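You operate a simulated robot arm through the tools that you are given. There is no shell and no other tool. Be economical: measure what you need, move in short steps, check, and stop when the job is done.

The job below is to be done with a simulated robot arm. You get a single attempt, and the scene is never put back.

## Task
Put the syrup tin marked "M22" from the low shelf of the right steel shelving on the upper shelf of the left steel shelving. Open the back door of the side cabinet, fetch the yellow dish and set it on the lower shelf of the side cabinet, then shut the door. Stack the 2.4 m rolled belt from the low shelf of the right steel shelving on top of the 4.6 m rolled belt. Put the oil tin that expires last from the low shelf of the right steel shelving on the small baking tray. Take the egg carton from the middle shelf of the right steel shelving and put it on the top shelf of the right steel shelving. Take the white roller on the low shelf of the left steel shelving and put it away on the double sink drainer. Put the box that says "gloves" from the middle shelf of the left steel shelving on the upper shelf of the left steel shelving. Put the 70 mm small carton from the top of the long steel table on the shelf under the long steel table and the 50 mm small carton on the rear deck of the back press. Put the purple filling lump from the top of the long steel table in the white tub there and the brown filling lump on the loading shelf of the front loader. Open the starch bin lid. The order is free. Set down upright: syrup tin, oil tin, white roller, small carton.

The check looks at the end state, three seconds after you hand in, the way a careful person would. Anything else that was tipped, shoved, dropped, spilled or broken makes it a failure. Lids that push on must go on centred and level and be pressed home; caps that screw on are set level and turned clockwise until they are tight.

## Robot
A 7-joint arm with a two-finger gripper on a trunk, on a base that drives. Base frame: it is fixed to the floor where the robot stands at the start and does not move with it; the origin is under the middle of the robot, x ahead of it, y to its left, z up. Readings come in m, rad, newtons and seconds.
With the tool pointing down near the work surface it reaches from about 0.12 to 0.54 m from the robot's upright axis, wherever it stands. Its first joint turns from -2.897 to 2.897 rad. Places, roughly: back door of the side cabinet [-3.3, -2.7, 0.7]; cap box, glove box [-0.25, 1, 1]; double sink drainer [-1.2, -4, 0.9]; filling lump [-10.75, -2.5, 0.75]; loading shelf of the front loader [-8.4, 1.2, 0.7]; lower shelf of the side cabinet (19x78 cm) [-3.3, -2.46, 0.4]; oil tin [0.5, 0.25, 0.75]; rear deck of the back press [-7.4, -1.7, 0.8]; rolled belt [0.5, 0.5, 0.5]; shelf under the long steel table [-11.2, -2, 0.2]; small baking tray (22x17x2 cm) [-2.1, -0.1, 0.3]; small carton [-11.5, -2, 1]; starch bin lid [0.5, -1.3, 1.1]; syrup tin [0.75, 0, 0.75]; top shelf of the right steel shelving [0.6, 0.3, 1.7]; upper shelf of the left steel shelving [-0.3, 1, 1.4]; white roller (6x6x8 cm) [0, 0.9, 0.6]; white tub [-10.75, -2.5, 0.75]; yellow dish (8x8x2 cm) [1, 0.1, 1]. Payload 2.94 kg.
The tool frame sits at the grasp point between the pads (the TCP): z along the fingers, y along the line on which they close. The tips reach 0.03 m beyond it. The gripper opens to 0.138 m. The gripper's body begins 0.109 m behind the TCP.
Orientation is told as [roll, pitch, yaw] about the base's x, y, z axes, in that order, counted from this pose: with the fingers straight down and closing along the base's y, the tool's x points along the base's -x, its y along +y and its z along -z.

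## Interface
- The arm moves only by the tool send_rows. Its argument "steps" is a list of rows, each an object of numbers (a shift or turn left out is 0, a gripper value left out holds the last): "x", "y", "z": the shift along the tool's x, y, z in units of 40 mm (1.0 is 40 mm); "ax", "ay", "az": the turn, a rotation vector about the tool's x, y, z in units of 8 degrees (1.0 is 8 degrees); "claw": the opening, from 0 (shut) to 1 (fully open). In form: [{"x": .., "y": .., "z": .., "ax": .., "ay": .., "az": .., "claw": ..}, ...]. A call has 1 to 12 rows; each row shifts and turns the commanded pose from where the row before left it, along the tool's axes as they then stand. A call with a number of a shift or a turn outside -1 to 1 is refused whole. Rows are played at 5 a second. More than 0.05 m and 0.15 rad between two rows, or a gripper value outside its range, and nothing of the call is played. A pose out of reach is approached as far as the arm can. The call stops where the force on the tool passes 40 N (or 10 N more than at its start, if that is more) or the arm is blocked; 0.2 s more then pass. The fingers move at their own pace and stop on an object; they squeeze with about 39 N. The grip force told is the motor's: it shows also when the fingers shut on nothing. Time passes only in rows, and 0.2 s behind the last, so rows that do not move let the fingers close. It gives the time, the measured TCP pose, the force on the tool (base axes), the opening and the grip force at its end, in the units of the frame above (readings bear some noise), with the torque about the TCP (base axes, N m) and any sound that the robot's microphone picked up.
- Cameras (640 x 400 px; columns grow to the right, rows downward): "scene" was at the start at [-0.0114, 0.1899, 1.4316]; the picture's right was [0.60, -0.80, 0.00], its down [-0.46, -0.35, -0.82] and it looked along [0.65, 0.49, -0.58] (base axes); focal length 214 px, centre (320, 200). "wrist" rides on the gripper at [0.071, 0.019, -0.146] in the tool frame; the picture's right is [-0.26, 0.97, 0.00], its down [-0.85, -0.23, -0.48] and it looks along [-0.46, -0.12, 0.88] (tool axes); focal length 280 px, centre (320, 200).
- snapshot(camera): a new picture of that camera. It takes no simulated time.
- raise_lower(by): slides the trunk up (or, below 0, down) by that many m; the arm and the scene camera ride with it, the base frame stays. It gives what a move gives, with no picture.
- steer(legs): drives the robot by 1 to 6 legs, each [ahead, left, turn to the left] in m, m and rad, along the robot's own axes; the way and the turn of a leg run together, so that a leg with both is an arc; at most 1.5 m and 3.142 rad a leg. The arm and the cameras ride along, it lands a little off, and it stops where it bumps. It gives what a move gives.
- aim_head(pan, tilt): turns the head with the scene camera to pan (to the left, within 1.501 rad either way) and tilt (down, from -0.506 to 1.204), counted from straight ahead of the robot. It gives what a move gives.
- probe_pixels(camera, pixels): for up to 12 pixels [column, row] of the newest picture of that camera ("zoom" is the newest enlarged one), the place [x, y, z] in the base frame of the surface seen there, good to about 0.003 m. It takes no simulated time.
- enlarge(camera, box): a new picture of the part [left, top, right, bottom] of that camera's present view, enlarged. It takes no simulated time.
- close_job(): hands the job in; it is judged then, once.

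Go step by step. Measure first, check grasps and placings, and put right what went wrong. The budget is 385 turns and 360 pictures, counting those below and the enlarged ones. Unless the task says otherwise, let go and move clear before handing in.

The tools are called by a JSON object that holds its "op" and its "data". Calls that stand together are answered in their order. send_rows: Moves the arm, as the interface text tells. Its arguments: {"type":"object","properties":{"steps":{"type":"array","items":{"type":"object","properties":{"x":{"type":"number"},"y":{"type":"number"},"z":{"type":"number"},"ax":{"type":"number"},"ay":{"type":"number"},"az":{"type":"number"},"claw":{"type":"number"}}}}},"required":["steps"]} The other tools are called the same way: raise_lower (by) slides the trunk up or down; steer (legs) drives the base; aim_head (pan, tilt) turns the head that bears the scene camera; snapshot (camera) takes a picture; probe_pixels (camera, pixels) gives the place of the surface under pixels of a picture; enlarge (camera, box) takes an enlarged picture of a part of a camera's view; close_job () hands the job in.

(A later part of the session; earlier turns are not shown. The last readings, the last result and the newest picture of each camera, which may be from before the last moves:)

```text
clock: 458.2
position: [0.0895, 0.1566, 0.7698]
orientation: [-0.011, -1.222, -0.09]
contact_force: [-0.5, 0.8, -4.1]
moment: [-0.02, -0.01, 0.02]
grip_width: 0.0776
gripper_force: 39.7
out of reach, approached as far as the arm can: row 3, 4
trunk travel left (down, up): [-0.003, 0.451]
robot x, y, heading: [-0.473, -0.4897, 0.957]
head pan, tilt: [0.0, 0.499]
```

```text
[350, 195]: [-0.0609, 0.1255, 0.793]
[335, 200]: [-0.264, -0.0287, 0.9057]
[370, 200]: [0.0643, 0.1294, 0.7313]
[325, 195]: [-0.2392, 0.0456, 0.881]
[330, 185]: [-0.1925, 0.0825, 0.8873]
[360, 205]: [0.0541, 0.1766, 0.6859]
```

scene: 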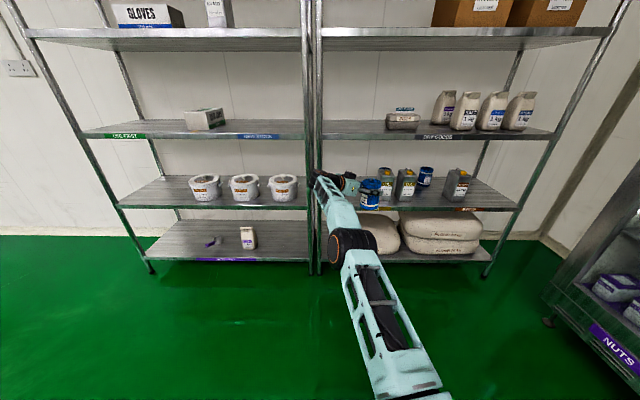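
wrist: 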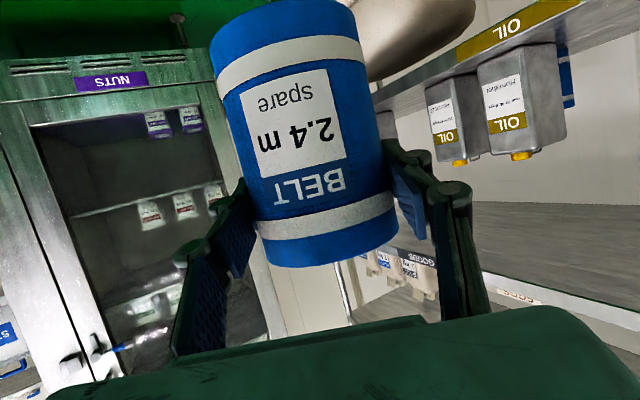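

Extended flat: forearm top ≈0.89–0.905 under the 0.919 lip. To clear the left post I'll reduce the yaw by 12° and shift right 63 mm before entering.

{"op": "send_rows", "data": {"steps": [{"ax": -0.7, "az": -0.26}, {"ax": -0.7, "az": -0.26}]}}

{"op": "steer", "data": {"legs": [[0, -0.063, -0.003]]}}

{"op": "snapshot", "data": {"camera": "scene"}}

{"op": "enlarge", "data": {"camera": "scene", "box": [290, 140, 450, 280]}}

```text
clock: 458.8
position: [0.0896, 0.1555, 0.7707]
orientation: [-0.008, -1.225, 0.119]
contact_force: [0.0, 0.8, -3.8]
moment: [0.01, -0.04, -0.01]
grip_width: 0.0781
gripper_force: 39.0
trunk travel left (down, up): [-0.003, 0.451]
robot x, y, heading: [-0.4719, -0.4933, 0.954]
head pan, tilt: [0.0, 0.499]
```

```text
clock: 460.0
position: [0.1427, 0.1196, 0.7718]
orientation: [-0.007, -1.224, 0.115]
contact_force: [-0.3, 0.0, -4.7]
moment: [-0.01, 0.03, 0.0]
grip_width: 0.0778
gripper_force: 39.1
trunk travel left (down, up): [-0.003, 0.451]
robot x, y, heading: [-0.4205, -0.5265, 0.946]
head pan, tilt: [0.0, 0.499]
```

```text
197 pictures are left
```

scene: 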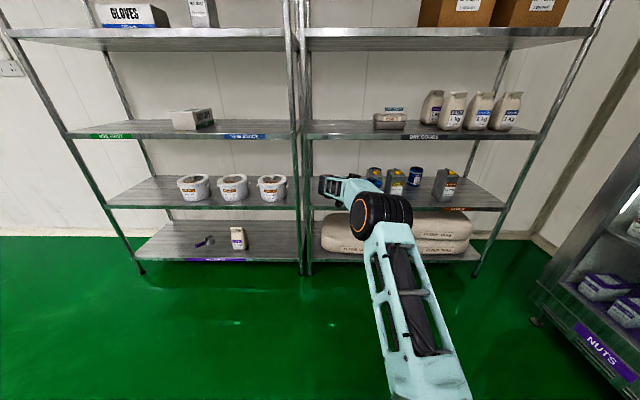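

```text
2.86 times, centred on (370, 210) of scene
```

zoom: 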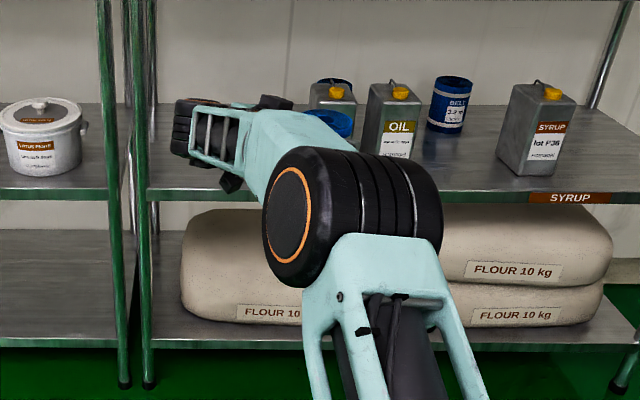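

{"op": "probe_pixels", "data": {"camera": "zoom", "pixels": [[185, 110], [175, 140], [215, 105], [270, 120], [340, 155], [380, 165], [320, 118], [330, 125]]}}

```text
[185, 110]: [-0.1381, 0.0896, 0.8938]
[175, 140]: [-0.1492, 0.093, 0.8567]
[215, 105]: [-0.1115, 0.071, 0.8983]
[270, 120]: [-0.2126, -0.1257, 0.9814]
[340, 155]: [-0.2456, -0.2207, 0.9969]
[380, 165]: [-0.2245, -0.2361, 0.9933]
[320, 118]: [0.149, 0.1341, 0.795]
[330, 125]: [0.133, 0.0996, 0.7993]
```

{"op": "send_rows", "data": {"steps": [{"x": -0.16, "z": 0.44, "y": 0.52}, {"x": -0.16, "z": 0.44, "y": 0.52}]}}

{"op": "enlarge", "data": {"camera": "scene", "box": [290, 140, 450, 280]}}

{"op": "probe_pixels", "data": {"camera": "zoom", "pixels": [[185, 105], [215, 100], [250, 110], [270, 125], [300, 140], [340, 165], [380, 170]]}}

```text
clock: 460.6
position: [0.1695, 0.1555, 0.7715]
orientation: [-0.011, -1.224, 0.115]
contact_force: [-0.6, 0.2, -2.4]
moment: [-0.03, 0.14, 0.0]
grip_width: 0.078
gripper_force: 39.3
out of reach, approached as far as the arm can: row 2
trunk travel left (down, up): [-0.003, 0.451]
robot x, y, heading: [-0.4158, -0.5247, 0.954]
head pan, tilt: [0.0, 0.499]
```

```text
2.86 times, centred on (370, 210) of scene
```

zoom: 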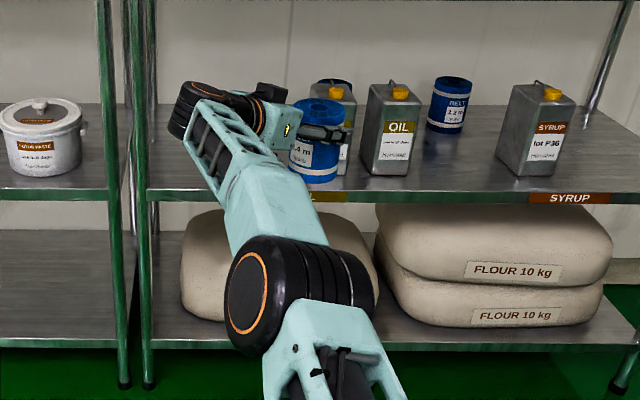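

```text
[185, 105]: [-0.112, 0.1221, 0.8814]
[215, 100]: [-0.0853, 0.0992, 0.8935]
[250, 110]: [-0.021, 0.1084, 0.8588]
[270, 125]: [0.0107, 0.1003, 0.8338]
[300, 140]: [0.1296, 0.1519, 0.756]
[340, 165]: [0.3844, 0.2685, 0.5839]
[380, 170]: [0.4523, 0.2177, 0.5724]
```

{"op": "probe_pixels", "data": {"camera": "zoom", "pixels": [[205, 130], [235, 165], [260, 200], [280, 245], [330, 255], [230, 200], [180, 130], [320, 105]]}}

```text
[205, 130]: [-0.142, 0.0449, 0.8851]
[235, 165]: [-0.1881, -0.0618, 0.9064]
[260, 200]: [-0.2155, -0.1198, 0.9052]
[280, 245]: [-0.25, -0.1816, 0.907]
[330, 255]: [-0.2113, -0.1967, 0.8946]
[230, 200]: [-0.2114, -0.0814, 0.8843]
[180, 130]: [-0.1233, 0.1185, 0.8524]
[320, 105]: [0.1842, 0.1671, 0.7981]
```

Flat now: forearm top 0.885–0.907. Shift 10 mm left and drive in 0.3 m.

{"op": "steer", "data": {"legs": [[0.3, 0.01, -0.002]]}}

{"op": "snapshot", "data": {"camera": "scene"}}

{"op": "enlarge", "data": {"camera": "scene", "box": [290, 140, 450, 280]}}

{"op": "snapshot", "data": {"camera": "wrist"}}

```text
clock: 462.6
position: [0.3248, 0.4039, 0.7701]
orientation: [-0.009, -1.223, 0.12]
contact_force: [0.3, 0.1, -4.6]
moment: [0.03, -0.01, 0.01]
grip_width: 0.078
gripper_force: 38.5
trunk travel left (down, up): [-0.003, 0.451]
robot x, y, heading: [-0.2582, -0.2809, 0.958]
head pan, tilt: [0.0, 0.499]
```

```text
194 pictures are left
```

scene: 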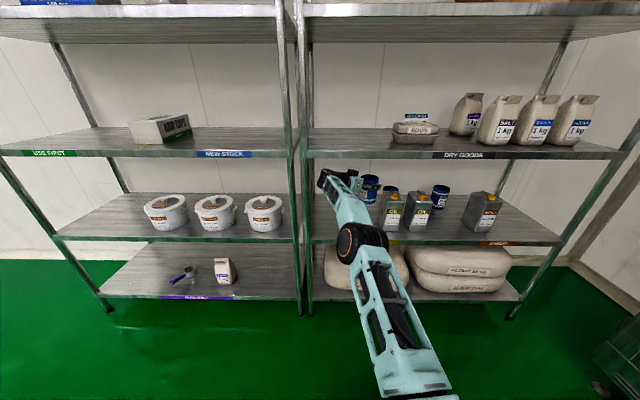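

```text
2.86 times, centred on (370, 210) of scene
```

zoom: 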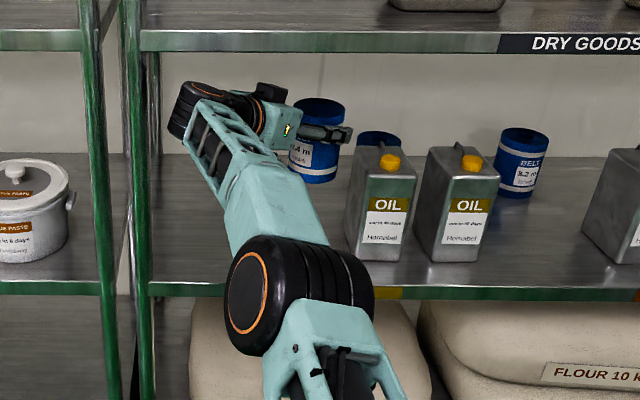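

```text
192 pictures are left
```

wrist: 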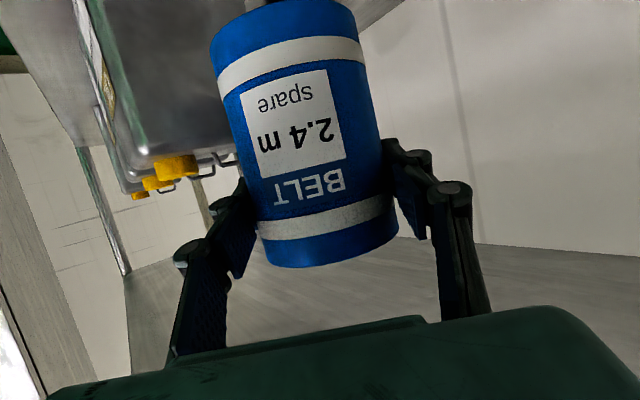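

{"op": "steer", "data": {"legs": [[0.148, 0, -0.004]]}}

{"op": "enlarge", "data": {"camera": "scene", "box": [290, 120, 450, 260]}}

{"op": "snapshot", "data": {"camera": "wrist"}}

```text
clock: 464.0
position: [0.4109, 0.524, 0.7707]
orientation: [-0.009, -1.224, 0.119]
contact_force: [0.1, 0.9, -4.9]
moment: [-0.04, 0.01, 0.01]
grip_width: 0.0781
gripper_force: 38.7
trunk travel left (down, up): [-0.003, 0.451]
robot x, y, heading: [-0.1762, -0.1607, 0.958]
head pan, tilt: [0.0, 0.499]
```

```text
2.86 times, centred on (370, 190) of scene
```

zoom: 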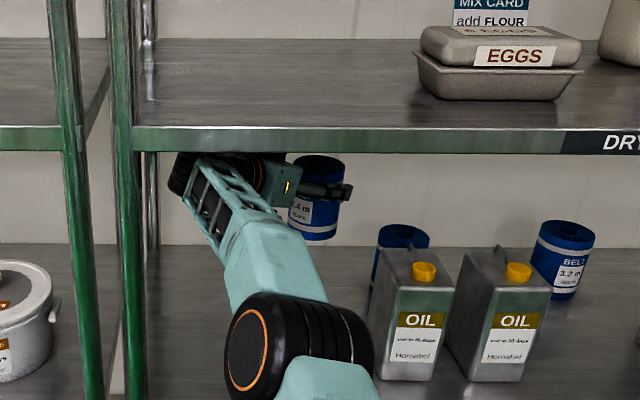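

```text
190 pictures are left
```

wrist: 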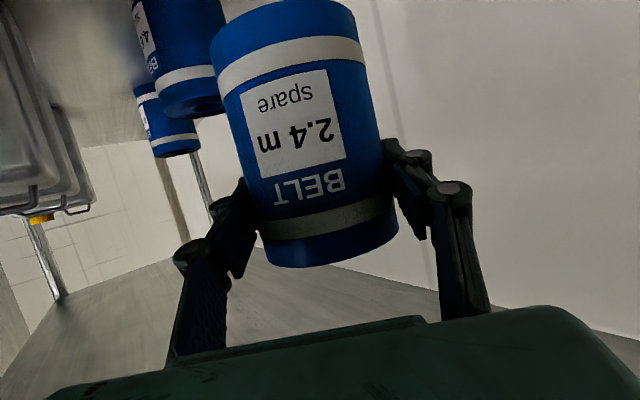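

{"op": "raise_lower", "data": {"by": 0.006}}

{"op": "steer", "data": {"legs": [[0, -0.153, 0]]}}

{"op": "enlarge", "data": {"camera": "scene", "box": [290, 120, 450, 260]}}

{"op": "snapshot", "data": {"camera": "wrist"}}

```text
clock: 464.5
position: [0.4127, 0.5242, 0.776]
orientation: [-0.009, -1.223, 0.12]
contact_force: [-0.9, -0.3, -3.6]
moment: [0.04, -0.01, 0.01]
grip_width: 0.0778
gripper_force: 38.8
trunk travel left (down, up): [-0.009, 0.445]
robot x, y, heading: [-0.1702, -0.158, 0.96]
head pan, tilt: [0.0, 0.499]
```

```text
clock: 466.5
position: [0.5381, 0.4345, 0.7758]
orientation: [-0.008, -1.224, 0.122]
contact_force: [-0.3, -0.4, -4.9]
moment: [0.0, 0.01, 0.02]
grip_width: 0.0779
gripper_force: 39.3
trunk travel left (down, up): [-0.009, 0.445]
robot x, y, heading: [-0.046, -0.248, 0.961]
head pan, tilt: [0.0, 0.499]
```

```text
2.86 times, centred on (370, 190) of scene
```

zoom: 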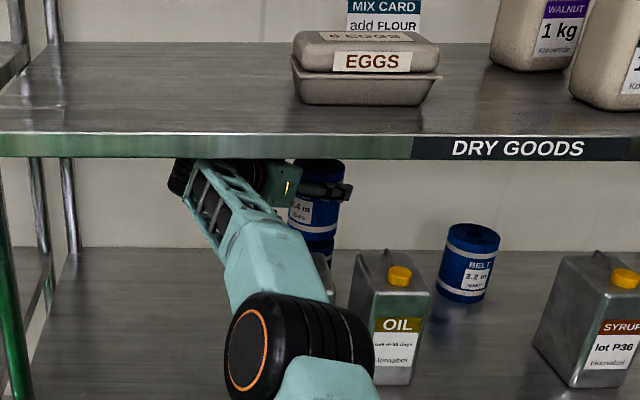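

```text
188 pictures are left
```

wrist: 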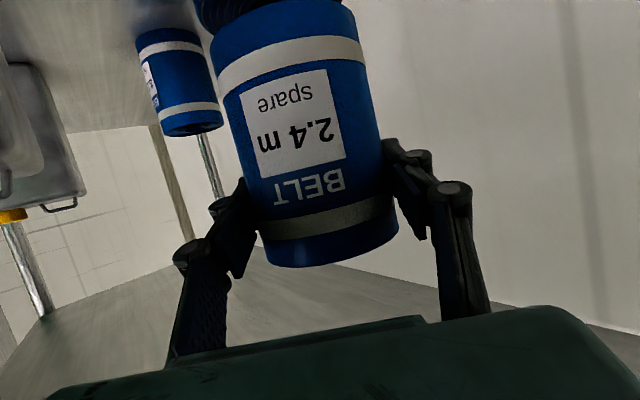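

Belt is centred over the 4.6 m belt (u 0.186, v 0.666). Lower gently.

{"op": "raise_lower", "data": {"by": -0.009}}

{"op": "send_rows", "data": {"steps": [{"x": 0.05, "z": 0.018}, {"x": 0.05, "z": 0.018}, {"x": 0.04, "z": 0.015}]}}

{"op": "enlarge", "data": {"camera": "scene", "box": [330, 150, 410, 220]}}

```text
clock: 467.1
position: [0.5374, 0.4335, 0.7668]
orientation: [-0.008, -1.222, 0.119]
contact_force: [0.0, -0.1, -4.0]
moment: [0.01, -0.03, 0.01]
grip_width: 0.0777
gripper_force: 38.8
trunk travel left (down, up): [0.0, 0.454]
robot x, y, heading: [-0.0438, -0.2512, 0.955]
head pan, tilt: [0.0, 0.499]
```

```text
clock: 467.9
position: [0.5375, 0.4347, 0.7618]
orientation: [-0.008, -1.222, 0.119]
contact_force: [-0.1, 0.1, -4.8]
moment: [0.03, -0.01, -0.03]
grip_width: 0.0777
gripper_force: 38.3
trunk travel left (down, up): [0.0, 0.454]
robot x, y, heading: [-0.0464, -0.2513, 0.959]
head pan, tilt: [0.0, 0.499]
```

```text
5.71 times, centred on (370, 185) of scene
```

zoom: 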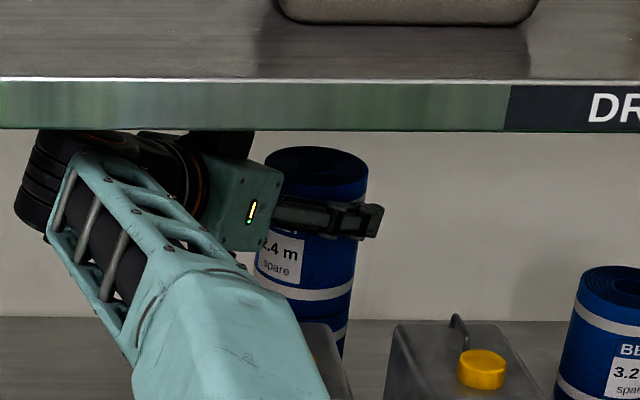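

{"op": "send_rows", "data": {"steps": [{"x": 0.04, "z": 0.015}, {"x": 0.04, "z": 0.015}]}}

```text
clock: 468.5
position: [0.5378, 0.4341, 0.7606]
orientation: [-0.005, -1.225, 0.117]
contact_force: [-0.4, 1.2, 0.2]
moment: [-0.02, 0.2, -0.07]
grip_width: 0.0781
gripper_force: 39.1
trunk travel left (down, up): [0.0, 0.454]
robot x, y, heading: [-0.0447, -0.2493, 0.963]
head pan, tilt: [0.0, 0.499]
```

Contact. Open and withdraw along the tool axis.

{"op": "send_rows", "data": {"steps": [{"claw": 0.75}, {"claw": 0.75}, {"claw": 0.75}, {"x": 0.32, "z": -0.87}, {"x": 0.32, "z": -0.87}, {"x": 0.32, "z": -0.87}, {"x": 0.2, "z": -0.55}]}}

{"op": "snapshot", "data": {"camera": "wrist"}}

{"op": "snapshot", "data": {"camera": "scene"}}

```text
clock: 470.1
position: [0.4041, 0.4181, 0.7573]
orientation: [-0.006, -1.223, 0.118]
contact_force: [0.3, -0.6, -0.4]
moment: [-0.02, -0.02, -0.04]
grip_width: 0.1034
gripper_force: 0.0
trunk travel left (down, up): [0.0, 0.454]
robot x, y, heading: [-0.0441, -0.2482, 0.958]
head pan, tilt: [0.0, 0.499]
```

```text
186 pictures are left
```

wrist: 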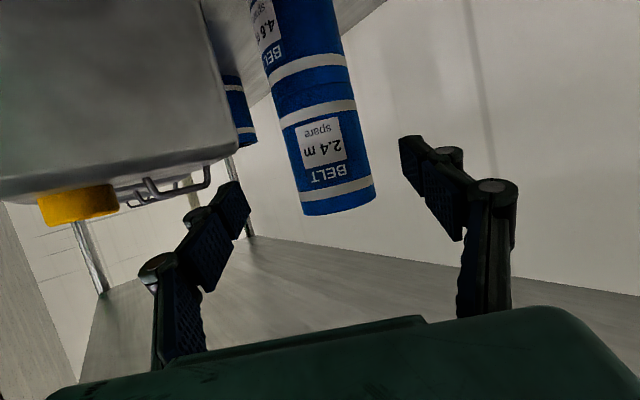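

```text
185 pictures are left
```

scene: 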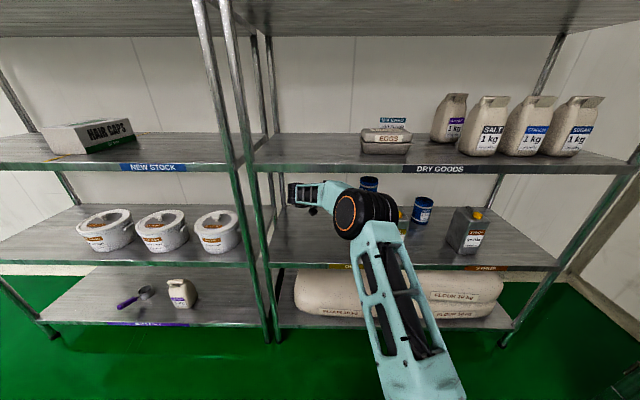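

The 2.4 m belt sits on the 4.6 m belt. Check the wrist position relative to the left post before withdrawing.

{"op": "probe_pixels", "data": {"camera": "scene", "pixels": [[292, 195], [305, 188], [330, 190], [360, 195], [350, 230], [392, 205], [257, 200]]}}

```text
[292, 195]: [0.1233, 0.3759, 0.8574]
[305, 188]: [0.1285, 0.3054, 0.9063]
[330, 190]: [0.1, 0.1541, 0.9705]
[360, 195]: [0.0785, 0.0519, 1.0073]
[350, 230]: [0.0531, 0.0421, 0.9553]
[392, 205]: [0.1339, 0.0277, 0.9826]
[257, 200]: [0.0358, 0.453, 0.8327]
```

{"op": "raise_lower", "data": {"by": 0.02}}

{"op": "steer", "data": {"legs": [[0, 0.045, 0], [-0.45, 0, 0]]}}

{"op": "snapshot", "data": {"camera": "scene"}}

{"op": "enlarge", "data": {"camera": "scene", "box": [310, 130, 470, 260]}}

```text
clock: 470.8
position: [0.405, 0.4185, 0.7774]
orientation: [-0.007, -1.225, 0.12]
contact_force: [0.2, -0.7, 0.5]
moment: [0.03, 0.01, 0.0]
grip_width: 0.1036
gripper_force: 0.1
trunk travel left (down, up): [-0.02, 0.434]
robot x, y, heading: [-0.0469, -0.2486, 0.957]
head pan, tilt: [0.0, 0.499]
```

```text
clock: 474.2
position: [0.1133, 0.0764, 0.7783]
orientation: [-0.011, -1.224, 0.115]
contact_force: [0.1, 0.2, -0.2]
moment: [0.01, 0.01, 0.01]
grip_width: 0.1033
gripper_force: 0.0
trunk travel left (down, up): [-0.02, 0.434]
robot x, y, heading: [-0.3404, -0.5928, 0.955]
head pan, tilt: [0.0, 0.499]
```

```text
184 pictures are left
```

scene: 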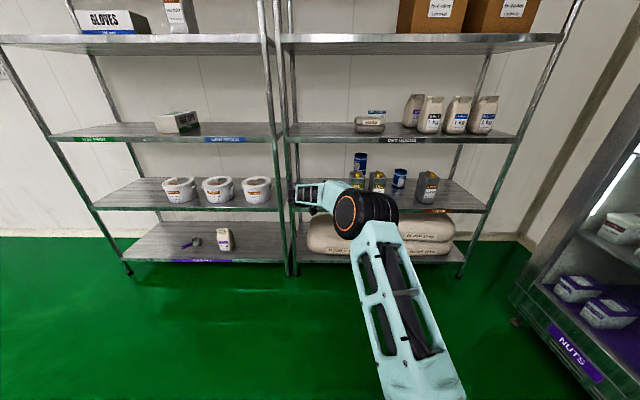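

```text
3.08 times, centred on (390, 195) of scene
```

zoom: 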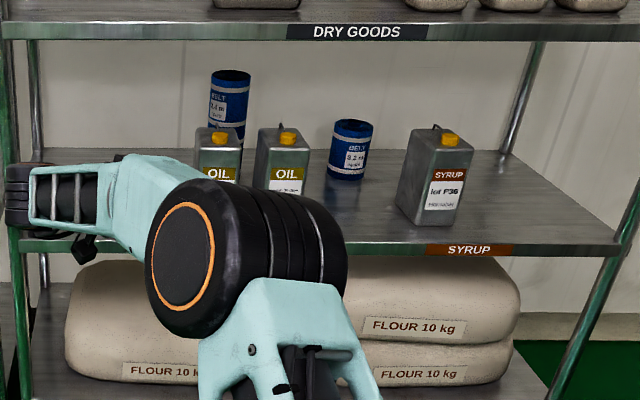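

Stack verified. For the egg carton I'll use the tool pointing right-down from the free left side. Retract, raise, rotate to yaw −90°, pitch 45°.

{"op": "send_rows", "data": {"steps": [{"x": 0.22, "z": -0.6, "y": -0.7}, {"x": 0.22, "z": -0.6, "y": -0.7}, {"x": 0.22, "z": -0.6, "y": -0.7}, {"x": 0.22, "z": -0.6, "y": -0.7}, {"x": 0.22, "z": -0.6, "y": -0.7, "claw": 1}]}}

{"op": "raise_lower", "data": {"by": 0.3}}

{"op": "send_rows", "data": {"steps": [{"ax": 0.82, "az": 0.303}, {"ax": 0.82, "az": 0.303}, {"ax": 0.82, "az": 0.303}, {"ax": 0.82, "az": 0.303}, {"ax": 0.82, "az": 0.303}, {"ax": 0.82, "az": 0.303}, {"ay": 0.78}, {"ay": 0.78}, {"ay": 0.78}, {"ay": 0.78}]}}

{"op": "snapshot", "data": {"camera": "scene"}}

```text
clock: 475.4
position: [0.0021, -0.0763, 0.7753]
orientation: [-0.005, -1.225, 0.113]
contact_force: [-0.1, 0.1, -0.1]
moment: [0.0, -0.06, -0.01]
grip_width: 0.138
gripper_force: 0.1
trunk travel left (down, up): [-0.02, 0.434]
robot x, y, heading: [-0.3406, -0.5912, 0.956]
head pan, tilt: [0.0, 0.499]
```

```text
clock: 478.4
position: [0.0018, -0.0748, 1.0759]
orientation: [-0.009, -1.223, 0.114]
contact_force: [-0.1, -0.6, 0.2]
moment: [0.06, 0.02, 0.0]
grip_width: 0.1379
gripper_force: 0.1
trunk travel left (down, up): [-0.32, 0.134]
robot x, y, heading: [-0.3403, -0.5882, 0.957]
head pan, tilt: [0.0, 0.499]
```

```text
clock: 480.6
position: [0.0027, -0.0766, 1.0749]
orientation: [0.004, -0.787, -0.627]
contact_force: [0.5, -0.3, -0.7]
moment: [-0.01, -0.02, -0.02]
grip_width: 0.1379
gripper_force: 0.0
trunk travel left (down, up): [-0.32, 0.134]
robot x, y, heading: [-0.3415, -0.5921, 0.953]
head pan, tilt: [0.0, 0.499]
```

```text
182 pictures are left
```

scene: 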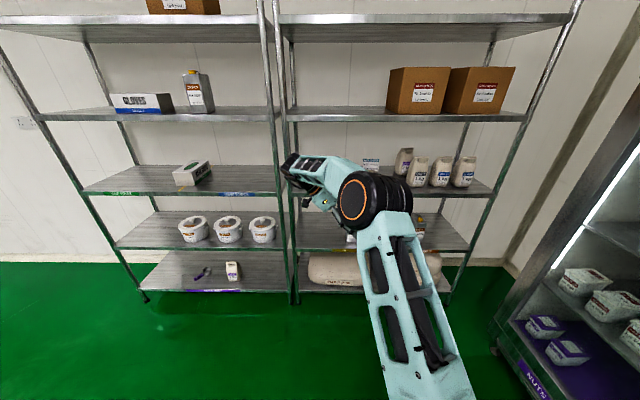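

{"op": "send_rows", "data": {"steps": [{"y": 0.5, "x": -0.22, "z": -0.22}, {"y": 0.5, "x": -0.25, "z": -0.25}]}}

{"op": "steer", "data": {"legs": [[0, -0.134, 0], [0.35, 0, 0]]}}

{"op": "enlarge", "data": {"camera": "scene", "box": [280, 110, 480, 260]}}

{"op": "snapshot", "data": {"camera": "wrist"}}

```text
clock: 481.2
position: [0.024, -0.0425, 1.1013]
orientation: [0.001, -0.789, -0.626]
contact_force: [0.3, 0.7, 0.0]
moment: [0.01, 0.03, 0.01]
grip_width: 0.138
gripper_force: 0.1
trunk travel left (down, up): [-0.32, 0.134]
robot x, y, heading: [-0.3379, -0.5898, 0.955]
head pan, tilt: [0.0, 0.499]
```

```text
clock: 484.9
position: [0.3342, 0.1708, 1.1023]
orientation: [0.006, -0.787, -0.621]
contact_force: [-0.3, 0.1, 0.7]
moment: [-0.02, 0.04, 0.0]
grip_width: 0.1381
gripper_force: 0.0
trunk travel left (down, up): [-0.32, 0.134]
robot x, y, heading: [-0.0308, -0.3797, 0.963]
head pan, tilt: [0.0, 0.499]
```

```text
2.67 times, centred on (380, 185) of scene
```

zoom: 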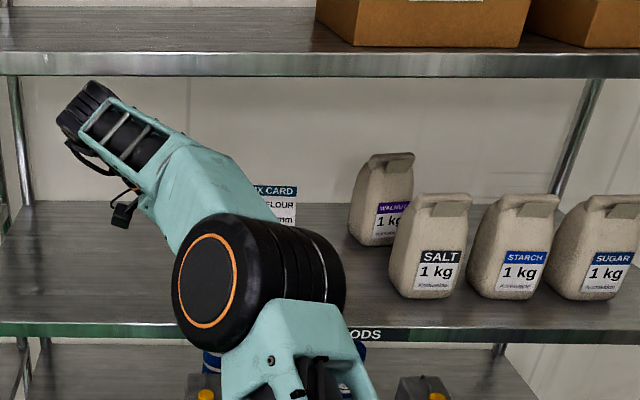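

```text
180 pictures are left
```

wrist: 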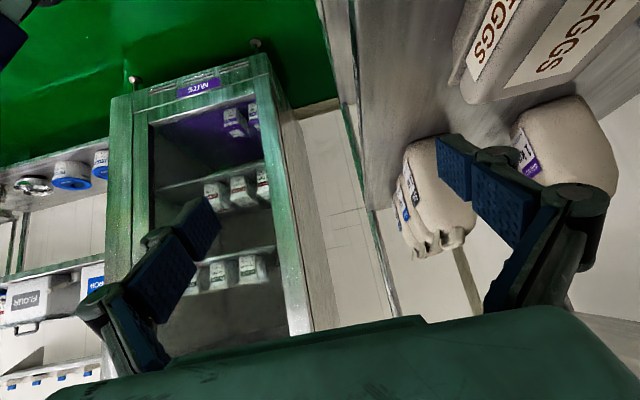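

{"op": "probe_pixels", "data": {"camera": "zoom", "pixels": [[95, 86], [110, 100], [70, 115], [180, 150], [230, 220], [300, 65], [120, 215]]}}

```text
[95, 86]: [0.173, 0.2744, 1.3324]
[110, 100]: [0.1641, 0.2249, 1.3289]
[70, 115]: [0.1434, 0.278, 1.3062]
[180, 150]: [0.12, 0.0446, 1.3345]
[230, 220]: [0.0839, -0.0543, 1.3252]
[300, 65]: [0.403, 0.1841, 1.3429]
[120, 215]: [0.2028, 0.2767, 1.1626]
```

Wrist top (1.33) is too near the lip, so I'll flatten the tool by 12° and lower 27 mm.

{"op": "send_rows", "data": {"steps": [{"ay": -0.75}, {"ay": -0.75}, {"x": 0.566, "z": 0.368}]}}

{"op": "enlarge", "data": {"camera": "scene", "box": [280, 110, 480, 260]}}

{"op": "probe_pixels", "data": {"camera": "zoom", "pixels": [[95, 100], [110, 110], [180, 155], [200, 165]]}}

```text
clock: 485.7
position: [0.3353, 0.1715, 1.0757]
orientation: [0.003, -1.0, -0.622]
contact_force: [-0.1, 0.0, 0.7]
moment: [0.0, 0.02, 0.02]
grip_width: 0.1377
gripper_force: 0.0
trunk travel left (down, up): [-0.32, 0.134]
robot x, y, heading: [-0.0265, -0.3803, 0.967]
head pan, tilt: [0.0, 0.499]
```

```text
2.67 times, centred on (380, 185) of scene
```

zoom: 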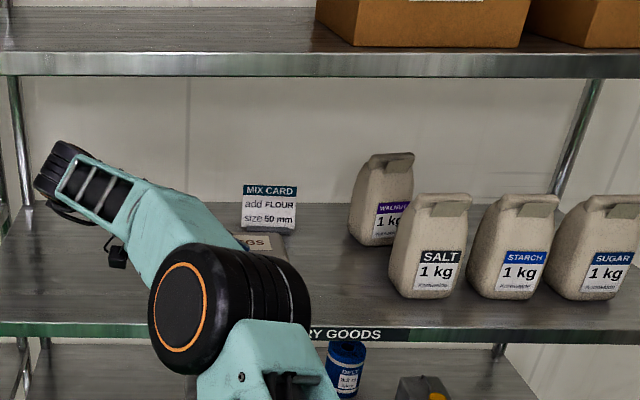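

```text
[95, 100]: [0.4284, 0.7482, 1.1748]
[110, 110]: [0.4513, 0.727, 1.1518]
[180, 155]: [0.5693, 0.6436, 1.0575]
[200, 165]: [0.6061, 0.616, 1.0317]
```

{"op": "steer", "data": {"legs": [[0.182, -0.01, -0.01]]}}

{"op": "snapshot", "data": {"camera": "wrist"}}

{"op": "enlarge", "data": {"camera": "scene", "box": [260, 90, 460, 260]}}

```text
clock: 487.2
position: [0.4533, 0.3133, 1.0755]
orientation: [0.004, -0.998, -0.628]
contact_force: [-0.6, -0.2, 0.1]
moment: [-0.03, 0.02, 0.0]
grip_width: 0.1377
gripper_force: 0.0
trunk travel left (down, up): [-0.32, 0.134]
robot x, y, heading: [0.0858, -0.2381, 0.951]
head pan, tilt: [0.0, 0.499]
```

```text
178 pictures are left
```

wrist: 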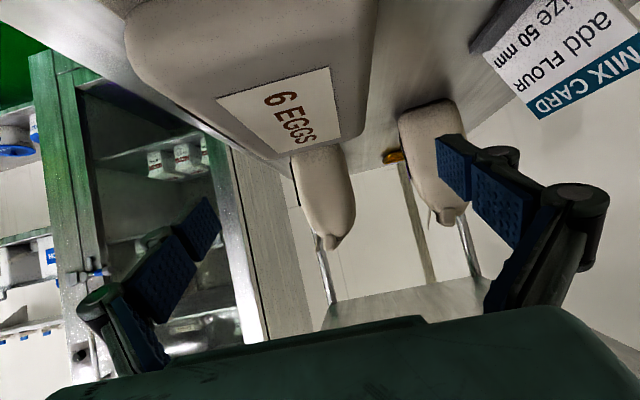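

```text
2.35 times, centred on (360, 175) of scene
```

zoom: 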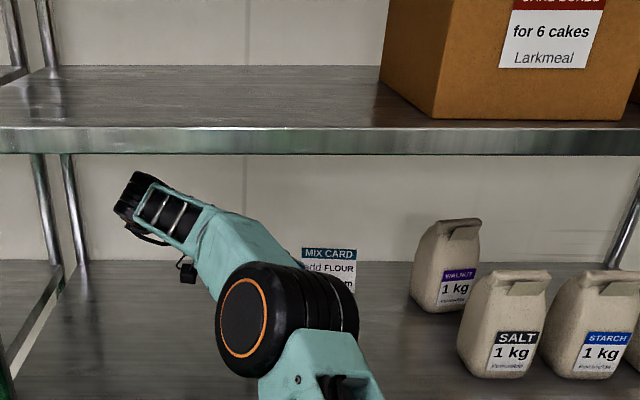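

Carton is centred between the fingers. Descend 65 mm and grip.

{"op": "send_rows", "data": {"steps": [{"x": 0.68, "z": 0.443}, {"x": 0.68, "z": 0.443}, {"claw": 0.8}, {"claw": 0.6}, {"claw": 0}, {"claw": 0}, {"claw": 0}]}}

{"op": "snapshot", "data": {"camera": "wrist"}}

```text
clock: 488.8
position: [0.4546, 0.3137, 1.0089]
orientation: [0.005, -0.997, -0.632]
contact_force: [-1.5, -1.6, 0.7]
moment: [0.04, 0.09, 0.0]
grip_width: 0.0993
gripper_force: 39.0
trunk travel left (down, up): [-0.32, 0.134]
robot x, y, heading: [0.0825, -0.2361, 0.955]
head pan, tilt: [0.0, 0.499]
```

```text
176 pictures are left
```

wrist: 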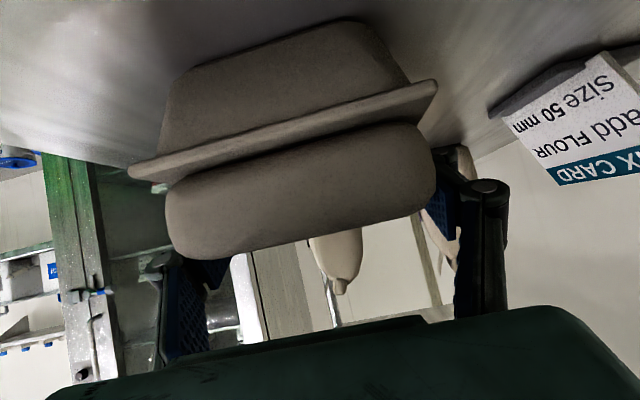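

{"op": "raise_lower", "data": {"by": 0.04}}

{"op": "steer", "data": {"legs": [[-0.5, 0, 0]]}}

{"op": "snapshot", "data": {"camera": "wrist"}}

```text
clock: 489.6
position: [0.4536, 0.3121, 1.0479]
orientation: [-0.001, -0.996, -0.631]
contact_force: [0.0, 1.6, -3.6]
moment: [0.0, -0.05, -0.02]
grip_width: 0.0997
gripper_force: 38.8
trunk travel left (down, up): [-0.36, 0.094]
robot x, y, heading: [0.0839, -0.2374, 0.955]
head pan, tilt: [0.0, 0.499]
```

```text
clock: 492.5
position: [0.1676, -0.0847, 1.0483]
orientation: [0.003, -0.995, -0.626]
contact_force: [-0.5, -0.1, -4.8]
moment: [0.03, 0.02, 0.01]
grip_width: 0.0989
gripper_force: 38.5
trunk travel left (down, up): [-0.36, 0.094]
robot x, y, heading: [-0.2006, -0.6388, 0.96]
head pan, tilt: [0.0, 0.499]
```

```text
175 pictures are left
```

wrist: 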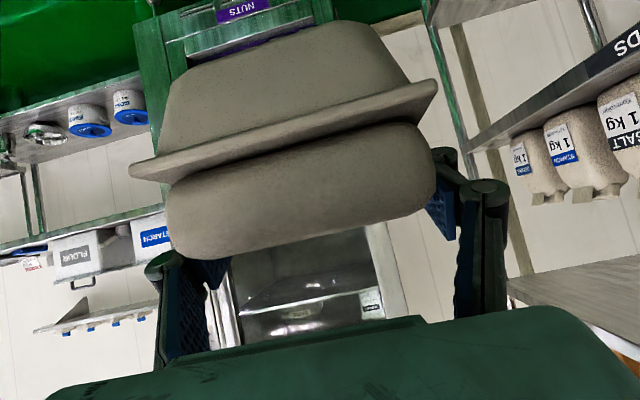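

Carton out and level. Rotate the tool 90° back to pointing forward.

{"op": "send_rows", "data": {"steps": [{"ax": -0.787, "az": -0.511}, {"ax": -0.787, "az": -0.511}, {"ax": -0.787, "az": -0.511}, {"ax": -0.787, "az": -0.511}, {"ax": -0.787, "az": -0.511}, {"ax": -0.787, "az": -0.511}, {"ax": -0.787, "az": -0.511}, {"ax": -0.787, "az": -0.511}, {"ax": -0.787, "az": -0.511}, {"ax": -0.787, "az": -0.511}, {"ax": -0.787, "az": -0.511}, {"ax": -0.787, "az": -0.511}]}}

{"op": "snapshot", "data": {"camera": "scene"}}

```text
clock: 495.1
position: [0.1681, -0.086, 1.0473]
orientation: [-0.001, -0.995, 0.953]
contact_force: [0.8, 1.1, -3.6]
moment: [-0.04, 0.0, -0.02]
grip_width: 0.0996
gripper_force: 38.8
trunk travel left (down, up): [-0.36, 0.094]
robot x, y, heading: [-0.2014, -0.6353, 0.96]
head pan, tilt: [0.0, 0.499]
```

```text
174 pictures are left
```

scene: 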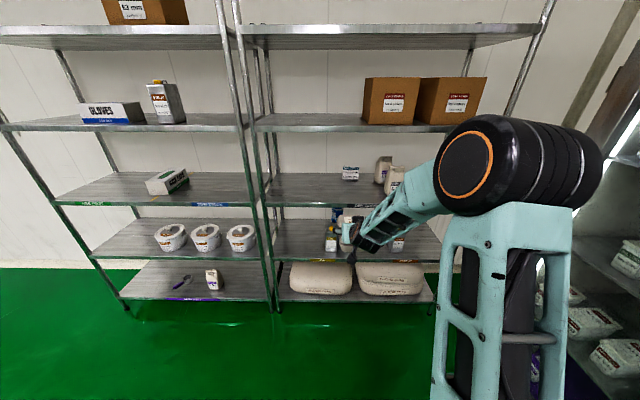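

Raise the carton to the top-shelf height.

{"op": "raise_lower", "data": {"by": 0.093}}

{"op": "send_rows", "data": {"steps": [{"x": -0.75, "z": -0.635}, {"x": -0.75, "z": -0.635}, {"x": -0.75, "z": -0.635}, {"x": -0.75, "z": -0.635}, {"x": -0.75, "z": -0.635}, {"x": -0.75, "z": -0.635}, {"x": -0.75, "z": -0.635}, {"x": -0.75, "z": -0.635}, {"x": -0.75, "z": -0.635}, {"x": -0.75, "z": -0.635}, {"x": -0.75, "z": -0.635}, {"x": -0.75, "z": -0.635}]}}

{"op": "send_rows", "data": {"steps": [{"x": -0.82, "z": -0.53}, {"x": -0.82, "z": -0.53}, {"x": -0.82, "z": -0.53}, {"x": -0.82, "z": -0.53}, {"x": -0.4, "z": -0.26}]}}

{"op": "aim_head", "data": {"pan": 0.0, "tilt": -0.1}}

{"op": "snapshot", "data": {"camera": "scene"}}

```text
clock: 496.4
position: [0.1678, -0.0848, 1.1406]
orientation: [-0.003, -0.997, 0.955]
contact_force: [-0.1, 0.0, -3.7]
moment: [0.02, -0.05, 0.02]
grip_width: 0.0994
gripper_force: 39.1
trunk travel left (down, up): [-0.453, 0.001]
robot x, y, heading: [-0.2005, -0.638, 0.957]
head pan, tilt: [0.0, 0.499]
```

```text
clock: 499.0
position: [0.1305, -0.1339, 1.6084]
orientation: [-0.004, -0.994, 0.955]
contact_force: [0.5, -1.0, -3.9]
moment: [0.0, -0.01, 0.01]
grip_width: 0.0996
gripper_force: 38.7
trunk travel left (down, up): [-0.453, 0.001]
robot x, y, heading: [-0.1994, -0.6403, 0.956]
head pan, tilt: [0.0, 0.499]
```

```text
clock: 500.2
position: [0.1354, -0.1335, 1.7085]
orientation: [0.0, -0.994, 0.949]
contact_force: [1.6, -0.7, -3.5]
moment: [0.04, 0.1, 0.2]
grip_width: 0.0993
gripper_force: 39.1
out of reach, approached as far as the arm can: row 3, 4, 5
trunk travel left (down, up): [-0.453, 0.001]
robot x, y, heading: [-0.1999, -0.6366, 0.953]
head pan, tilt: [0.0, 0.499]
```

```text
clock: 501.2
position: [0.1313, -0.1327, 1.707]
orientation: [-0.003, -0.996, 0.954]
contact_force: [-0.6, -0.7, -3.9]
moment: [-0.03, 0.0, 0.04]
grip_width: 0.0995
gripper_force: 38.9
trunk travel left (down, up): [-0.453, 0.001]
robot x, y, heading: [-0.1963, -0.6412, 0.964]
head pan, tilt: [0.0, -0.099]
```

```text
173 pictures are left
```

scene: 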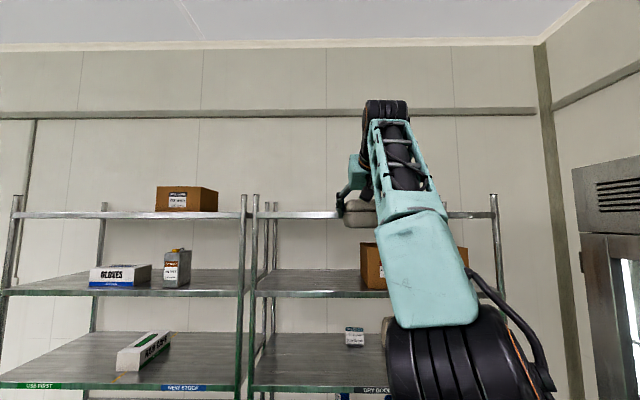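

Height is limited here; retract 0.12 m and rise further.

{"op": "send_rows", "data": {"steps": [{"x": 0.544, "z": -0.839}, {"x": 0.544, "z": -0.839}, {"x": 0.544, "z": -0.839}, {"x": -0.82, "z": -0.53}, {"x": -0.82, "z": -0.53}]}}

{"op": "snapshot", "data": {"camera": "scene"}}

```text
clock: 502.4
position: [0.065, -0.2356, 1.761]
orientation: [-0.003, -0.998, 0.954]
contact_force: [-0.1, -2.4, -2.7]
moment: [0.02, 0.03, 0.06]
grip_width: 0.0992
gripper_force: 38.7
out of reach, approached as far as the arm can: row 5
trunk travel left (down, up): [-0.453, 0.001]
robot x, y, heading: [-0.1982, -0.6379, 0.954]
head pan, tilt: [0.0, -0.099]
```

```text
172 pictures are left
```

scene: 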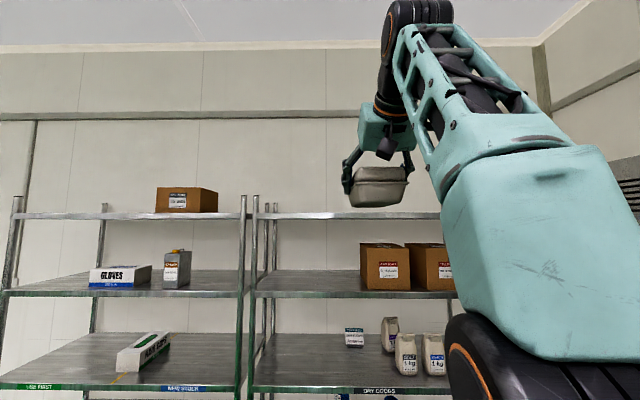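

{"op": "probe_pixels", "data": {"camera": "scene", "pixels": [[300, 213], [300, 217], [340, 214], [430, 214], [375, 205]]}}

{"op": "send_rows", "data": {"steps": [{"x": 0.544, "z": -0.839}, {"x": -0.5, "z": -0.33}]}}

```text
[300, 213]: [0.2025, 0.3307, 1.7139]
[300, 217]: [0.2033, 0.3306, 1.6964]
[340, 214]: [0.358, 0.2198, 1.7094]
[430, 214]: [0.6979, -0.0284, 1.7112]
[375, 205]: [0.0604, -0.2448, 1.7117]
```

```text
clock: 503.0
position: [0.0435, -0.2596, 1.7698]
orientation: [-0.006, -0.993, 0.955]
contact_force: [0.0, 0.2, -3.6]
moment: [-0.05, -0.02, -0.02]
grip_width: 0.0997
gripper_force: 39.3
out of reach, approached as far as the arm can: row 2
trunk travel left (down, up): [-0.453, 0.001]
robot x, y, heading: [-0.1972, -0.6384, 0.957]
head pan, tilt: [0.0, -0.099]
```

The shelf edge top is 1.714, so the tilted grip can't clear it. I'll set the carton (turned 90°) on the middle shelf's free left part and re-grip with a level tool.

{"op": "send_rows", "data": {"steps": [{"x": 0.565, "z": 0.784}, {"x": 0.565, "z": 0.784}, {"x": 0.565, "z": 0.784}, {"x": 0.565, "z": 0.784}, {"x": 0.565, "z": 0.784}, {"x": 0.565, "z": 0.784}, {"x": 0.565, "z": 0.784}, {"x": 0.565, "z": 0.784}, {"x": 0.565, "z": 0.784}, {"x": 0.565, "z": 0.784}]}}

{"op": "raise_lower", "data": {"by": -0.36}}

{"op": "steer", "data": {"legs": [[0, 0.22, -0.003]]}}

{"op": "aim_head", "data": {"pan": 0.0, "tilt": 0.4}}

{"op": "snapshot", "data": {"camera": "scene"}}

```text
clock: 505.2
position: [0.1225, -0.1473, 1.4106]
orientation: [-0.002, -0.996, 0.954]
contact_force: [0.5, 0.6, -4.9]
moment: [0.02, 0.0, 0.03]
grip_width: 0.0993
gripper_force: 38.6
trunk travel left (down, up): [-0.453, 0.001]
robot x, y, heading: [-0.2008, -0.6342, 0.955]
head pan, tilt: [0.0, -0.099]
```

```text
clock: 508.7
position: [0.1225, -0.1493, 1.0519]
orientation: [-0.002, -0.998, 0.955]
contact_force: [0.7, -0.2, -4.0]
moment: [-0.04, 0.0, 0.01]
grip_width: 0.0994
gripper_force: 39.1
trunk travel left (down, up): [-0.093, 0.361]
robot x, y, heading: [-0.2023, -0.6423, 0.953]
head pan, tilt: [0.0, -0.099]
```

```text
clock: 511.3
position: [-0.0592, -0.0213, 1.0518]
orientation: [-0.002, -0.997, 0.952]
contact_force: [-0.3, -0.4, -4.1]
moment: [-0.02, 0.0, 0.0]
grip_width: 0.0997
gripper_force: 39.2
trunk travel left (down, up): [-0.093, 0.361]
robot x, y, heading: [-0.3848, -0.507, 0.952]
head pan, tilt: [0.0, -0.099]
```

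```text
clock: 512.2
position: [-0.0604, -0.0207, 1.0529]
orientation: [-0.003, -0.999, 0.949]
contact_force: [0.1, -0.2, -2.1]
moment: [-0.04, 0.01, -0.01]
grip_width: 0.0995
gripper_force: 38.8
trunk travel left (down, up): [-0.093, 0.361]
robot x, y, heading: [-0.3811, -0.5026, 0.952]
head pan, tilt: [0.0, 0.4]
```

```text
171 pictures are left
```

scene: 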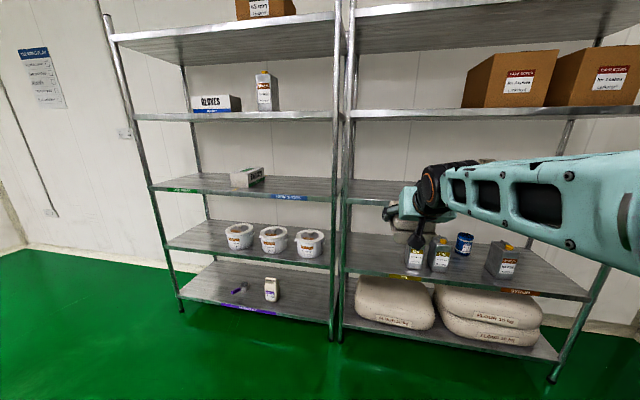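

{"op": "steer", "data": {"legs": [[0.542, 0, 0]]}}

{"op": "enlarge", "data": {"camera": "scene", "box": [320, 100, 520, 280]}}

```text
clock: 515.3
position: [0.2476, 0.4196, 1.0529]
orientation: [-0.002, -0.999, 0.955]
contact_force: [0.0, -4.1, -0.2]
moment: [-0.04, 0.14, 0.15]
grip_width: 0.0997
gripper_force: 38.8
trunk travel left (down, up): [-0.093, 0.361]
robot x, y, heading: [-0.0691, -0.0684, 0.956]
head pan, tilt: [0.0, 0.4]
```

```text
2.22 times, centred on (420, 190) of scene
```

zoom: 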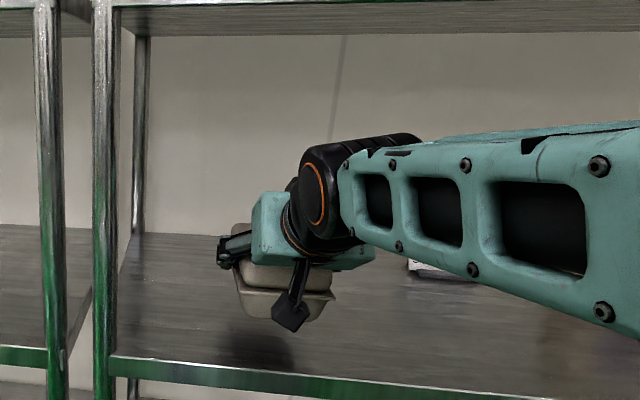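

{"op": "send_rows", "data": {"steps": [{"claw": 0}]}}

{"op": "snapshot", "data": {"camera": "wrist"}}

{"op": "snapshot", "data": {"camera": "scene"}}

```text
clock: 515.7
position: [0.2464, 0.4212, 1.0543]
orientation: [-0.003, -0.999, 0.955]
contact_force: [0.2, -0.7, -3.0]
moment: [-0.05, 0.01, 0.05]
grip_width: 0.0997
gripper_force: 38.9
trunk travel left (down, up): [-0.093, 0.361]
robot x, y, heading: [-0.0732, -0.0727, 0.956]
head pan, tilt: [0.0, 0.4]
```

```text
169 pictures are left
```

wrist: 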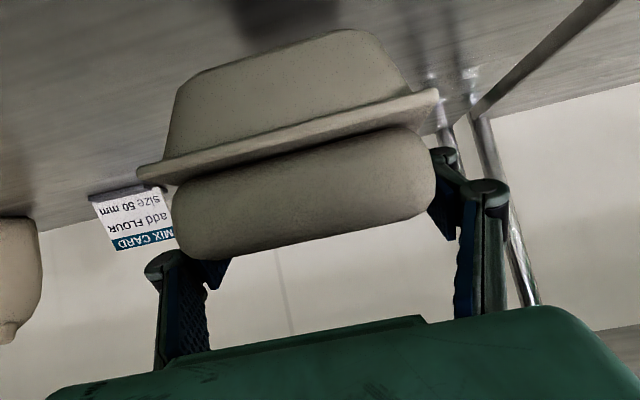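

```text
168 pictures are left
```

scene: 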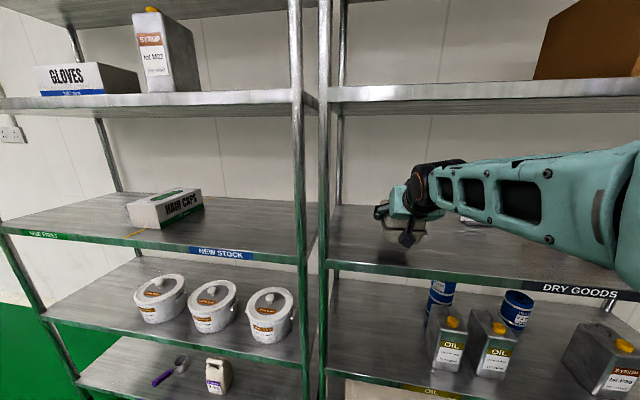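

{"op": "raise_lower", "data": {"by": -0.038}}

{"op": "send_rows", "data": {"steps": [{"x": 0.08, "z": 0.05}, {"x": 0.05, "z": 0.033}, {"x": 0.05, "z": 0.033}]}}

```text
clock: 516.5
position: [0.2463, 0.4186, 1.0167]
orientation: [-0.005, -1.004, 0.955]
contact_force: [0.1, -1.9, -2.5]
moment: [-0.07, 0.1, 0.06]
grip_width: 0.0996
gripper_force: 39.0
trunk travel left (down, up): [-0.055, 0.399]
robot x, y, heading: [-0.0737, -0.0699, 0.956]
head pan, tilt: [0.0, 0.4]
```

```text
clock: 517.3
position: [0.2468, 0.4192, 1.0095]
orientation: [-0.004, -1.001, 0.954]
contact_force: [-1.0, -0.7, -4.4]
moment: [0.0, -0.02, 0.03]
grip_width: 0.0994
gripper_force: 39.3
trunk travel left (down, up): [-0.055, 0.399]
robot x, y, heading: [-0.0732, -0.0694, 0.956]
head pan, tilt: [0.0, 0.4]
```

{"op": "send_rows", "data": {"steps": [{"x": 0.05, "z": 0.033}, {"x": 0.04, "z": 0.026}, {"x": 0.03, "z": 0.02}]}}

```text
clock: 518.1
position: [0.2483, 0.4188, 1.0071]
orientation: [-0.003, -1.012, 0.954]
contact_force: [-0.3, 9.7, 12.1]
moment: [-0.4, -0.27, 0.02]
grip_width: 0.0994
gripper_force: 39.4
trunk travel left (down, up): [-0.055, 0.399]
robot x, y, heading: [-0.0686, -0.07, 0.958]
head pan, tilt: [0.0, 0.4]
```

{"op": "send_rows", "data": {"steps": [{"x": -0.03}, {"claw": 1}, {"claw": 1}, {"claw": 1}, {"z": -0.9}, {"z": -0.9}, {"z": -0.9}]}}

{"op": "steer", "data": {"legs": [[-0.25, 0, 0]]}}

{"op": "send_rows", "data": {"steps": [{"ay": -0.75}, {"ay": -0.75}, {"ay": -0.75}, {"ay": -0.75}]}}

{"op": "snapshot", "data": {"camera": "scene"}}

{"op": "snapshot", "data": {"camera": "wrist"}}

```text
clock: 519.6
position: [0.2196, 0.4084, 0.9743]
orientation: [0.001, -0.878, 0.977]
contact_force: [-1.7, -0.2, 4.3]
moment: [0.32, 0.08, 0.17]
grip_width: 0.138
gripper_force: 0.2
trunk travel left (down, up): [-0.055, 0.399]
robot x, y, heading: [-0.075, -0.0691, 0.963]
head pan, tilt: [0.0, 0.4]
stopped in row 7: the force on the tool passed its limit at 49 N (the readings are from after the stop); the commanded pose is now the measured one
```

```text
clock: 521.4
position: [0.0758, 0.1969, 0.9745]
orientation: [-0.002, -0.874, 0.971]
contact_force: [-0.3, 3.6, -1.5]
moment: [-0.24, -0.17, -0.35]
grip_width: 0.138
gripper_force: 0.1
trunk travel left (down, up): [-0.055, 0.399]
robot x, y, heading: [-0.2185, -0.2744, 0.954]
head pan, tilt: [0.0, 0.4]
```

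```text
clock: 522.4
position: [0.0758, 0.198, 0.9727]
orientation: [0.002, -1.292, 0.97]
contact_force: [0.3, -0.6, -0.6]
moment: [0.01, 0.01, 0.01]
grip_width: 0.138
gripper_force: 0.0
trunk travel left (down, up): [-0.055, 0.399]
robot x, y, heading: [-0.2198, -0.2725, 0.953]
head pan, tilt: [0.0, 0.4]
```

```text
167 pictures are left
```

scene: 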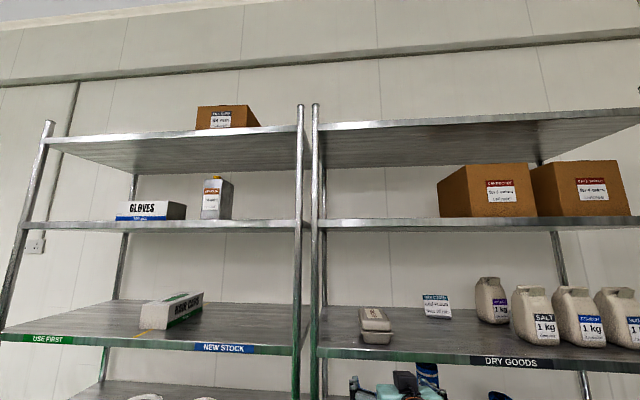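

```text
166 pictures are left
```

wrist: 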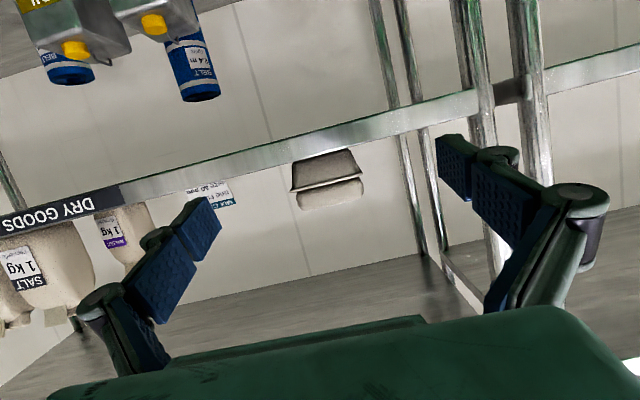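

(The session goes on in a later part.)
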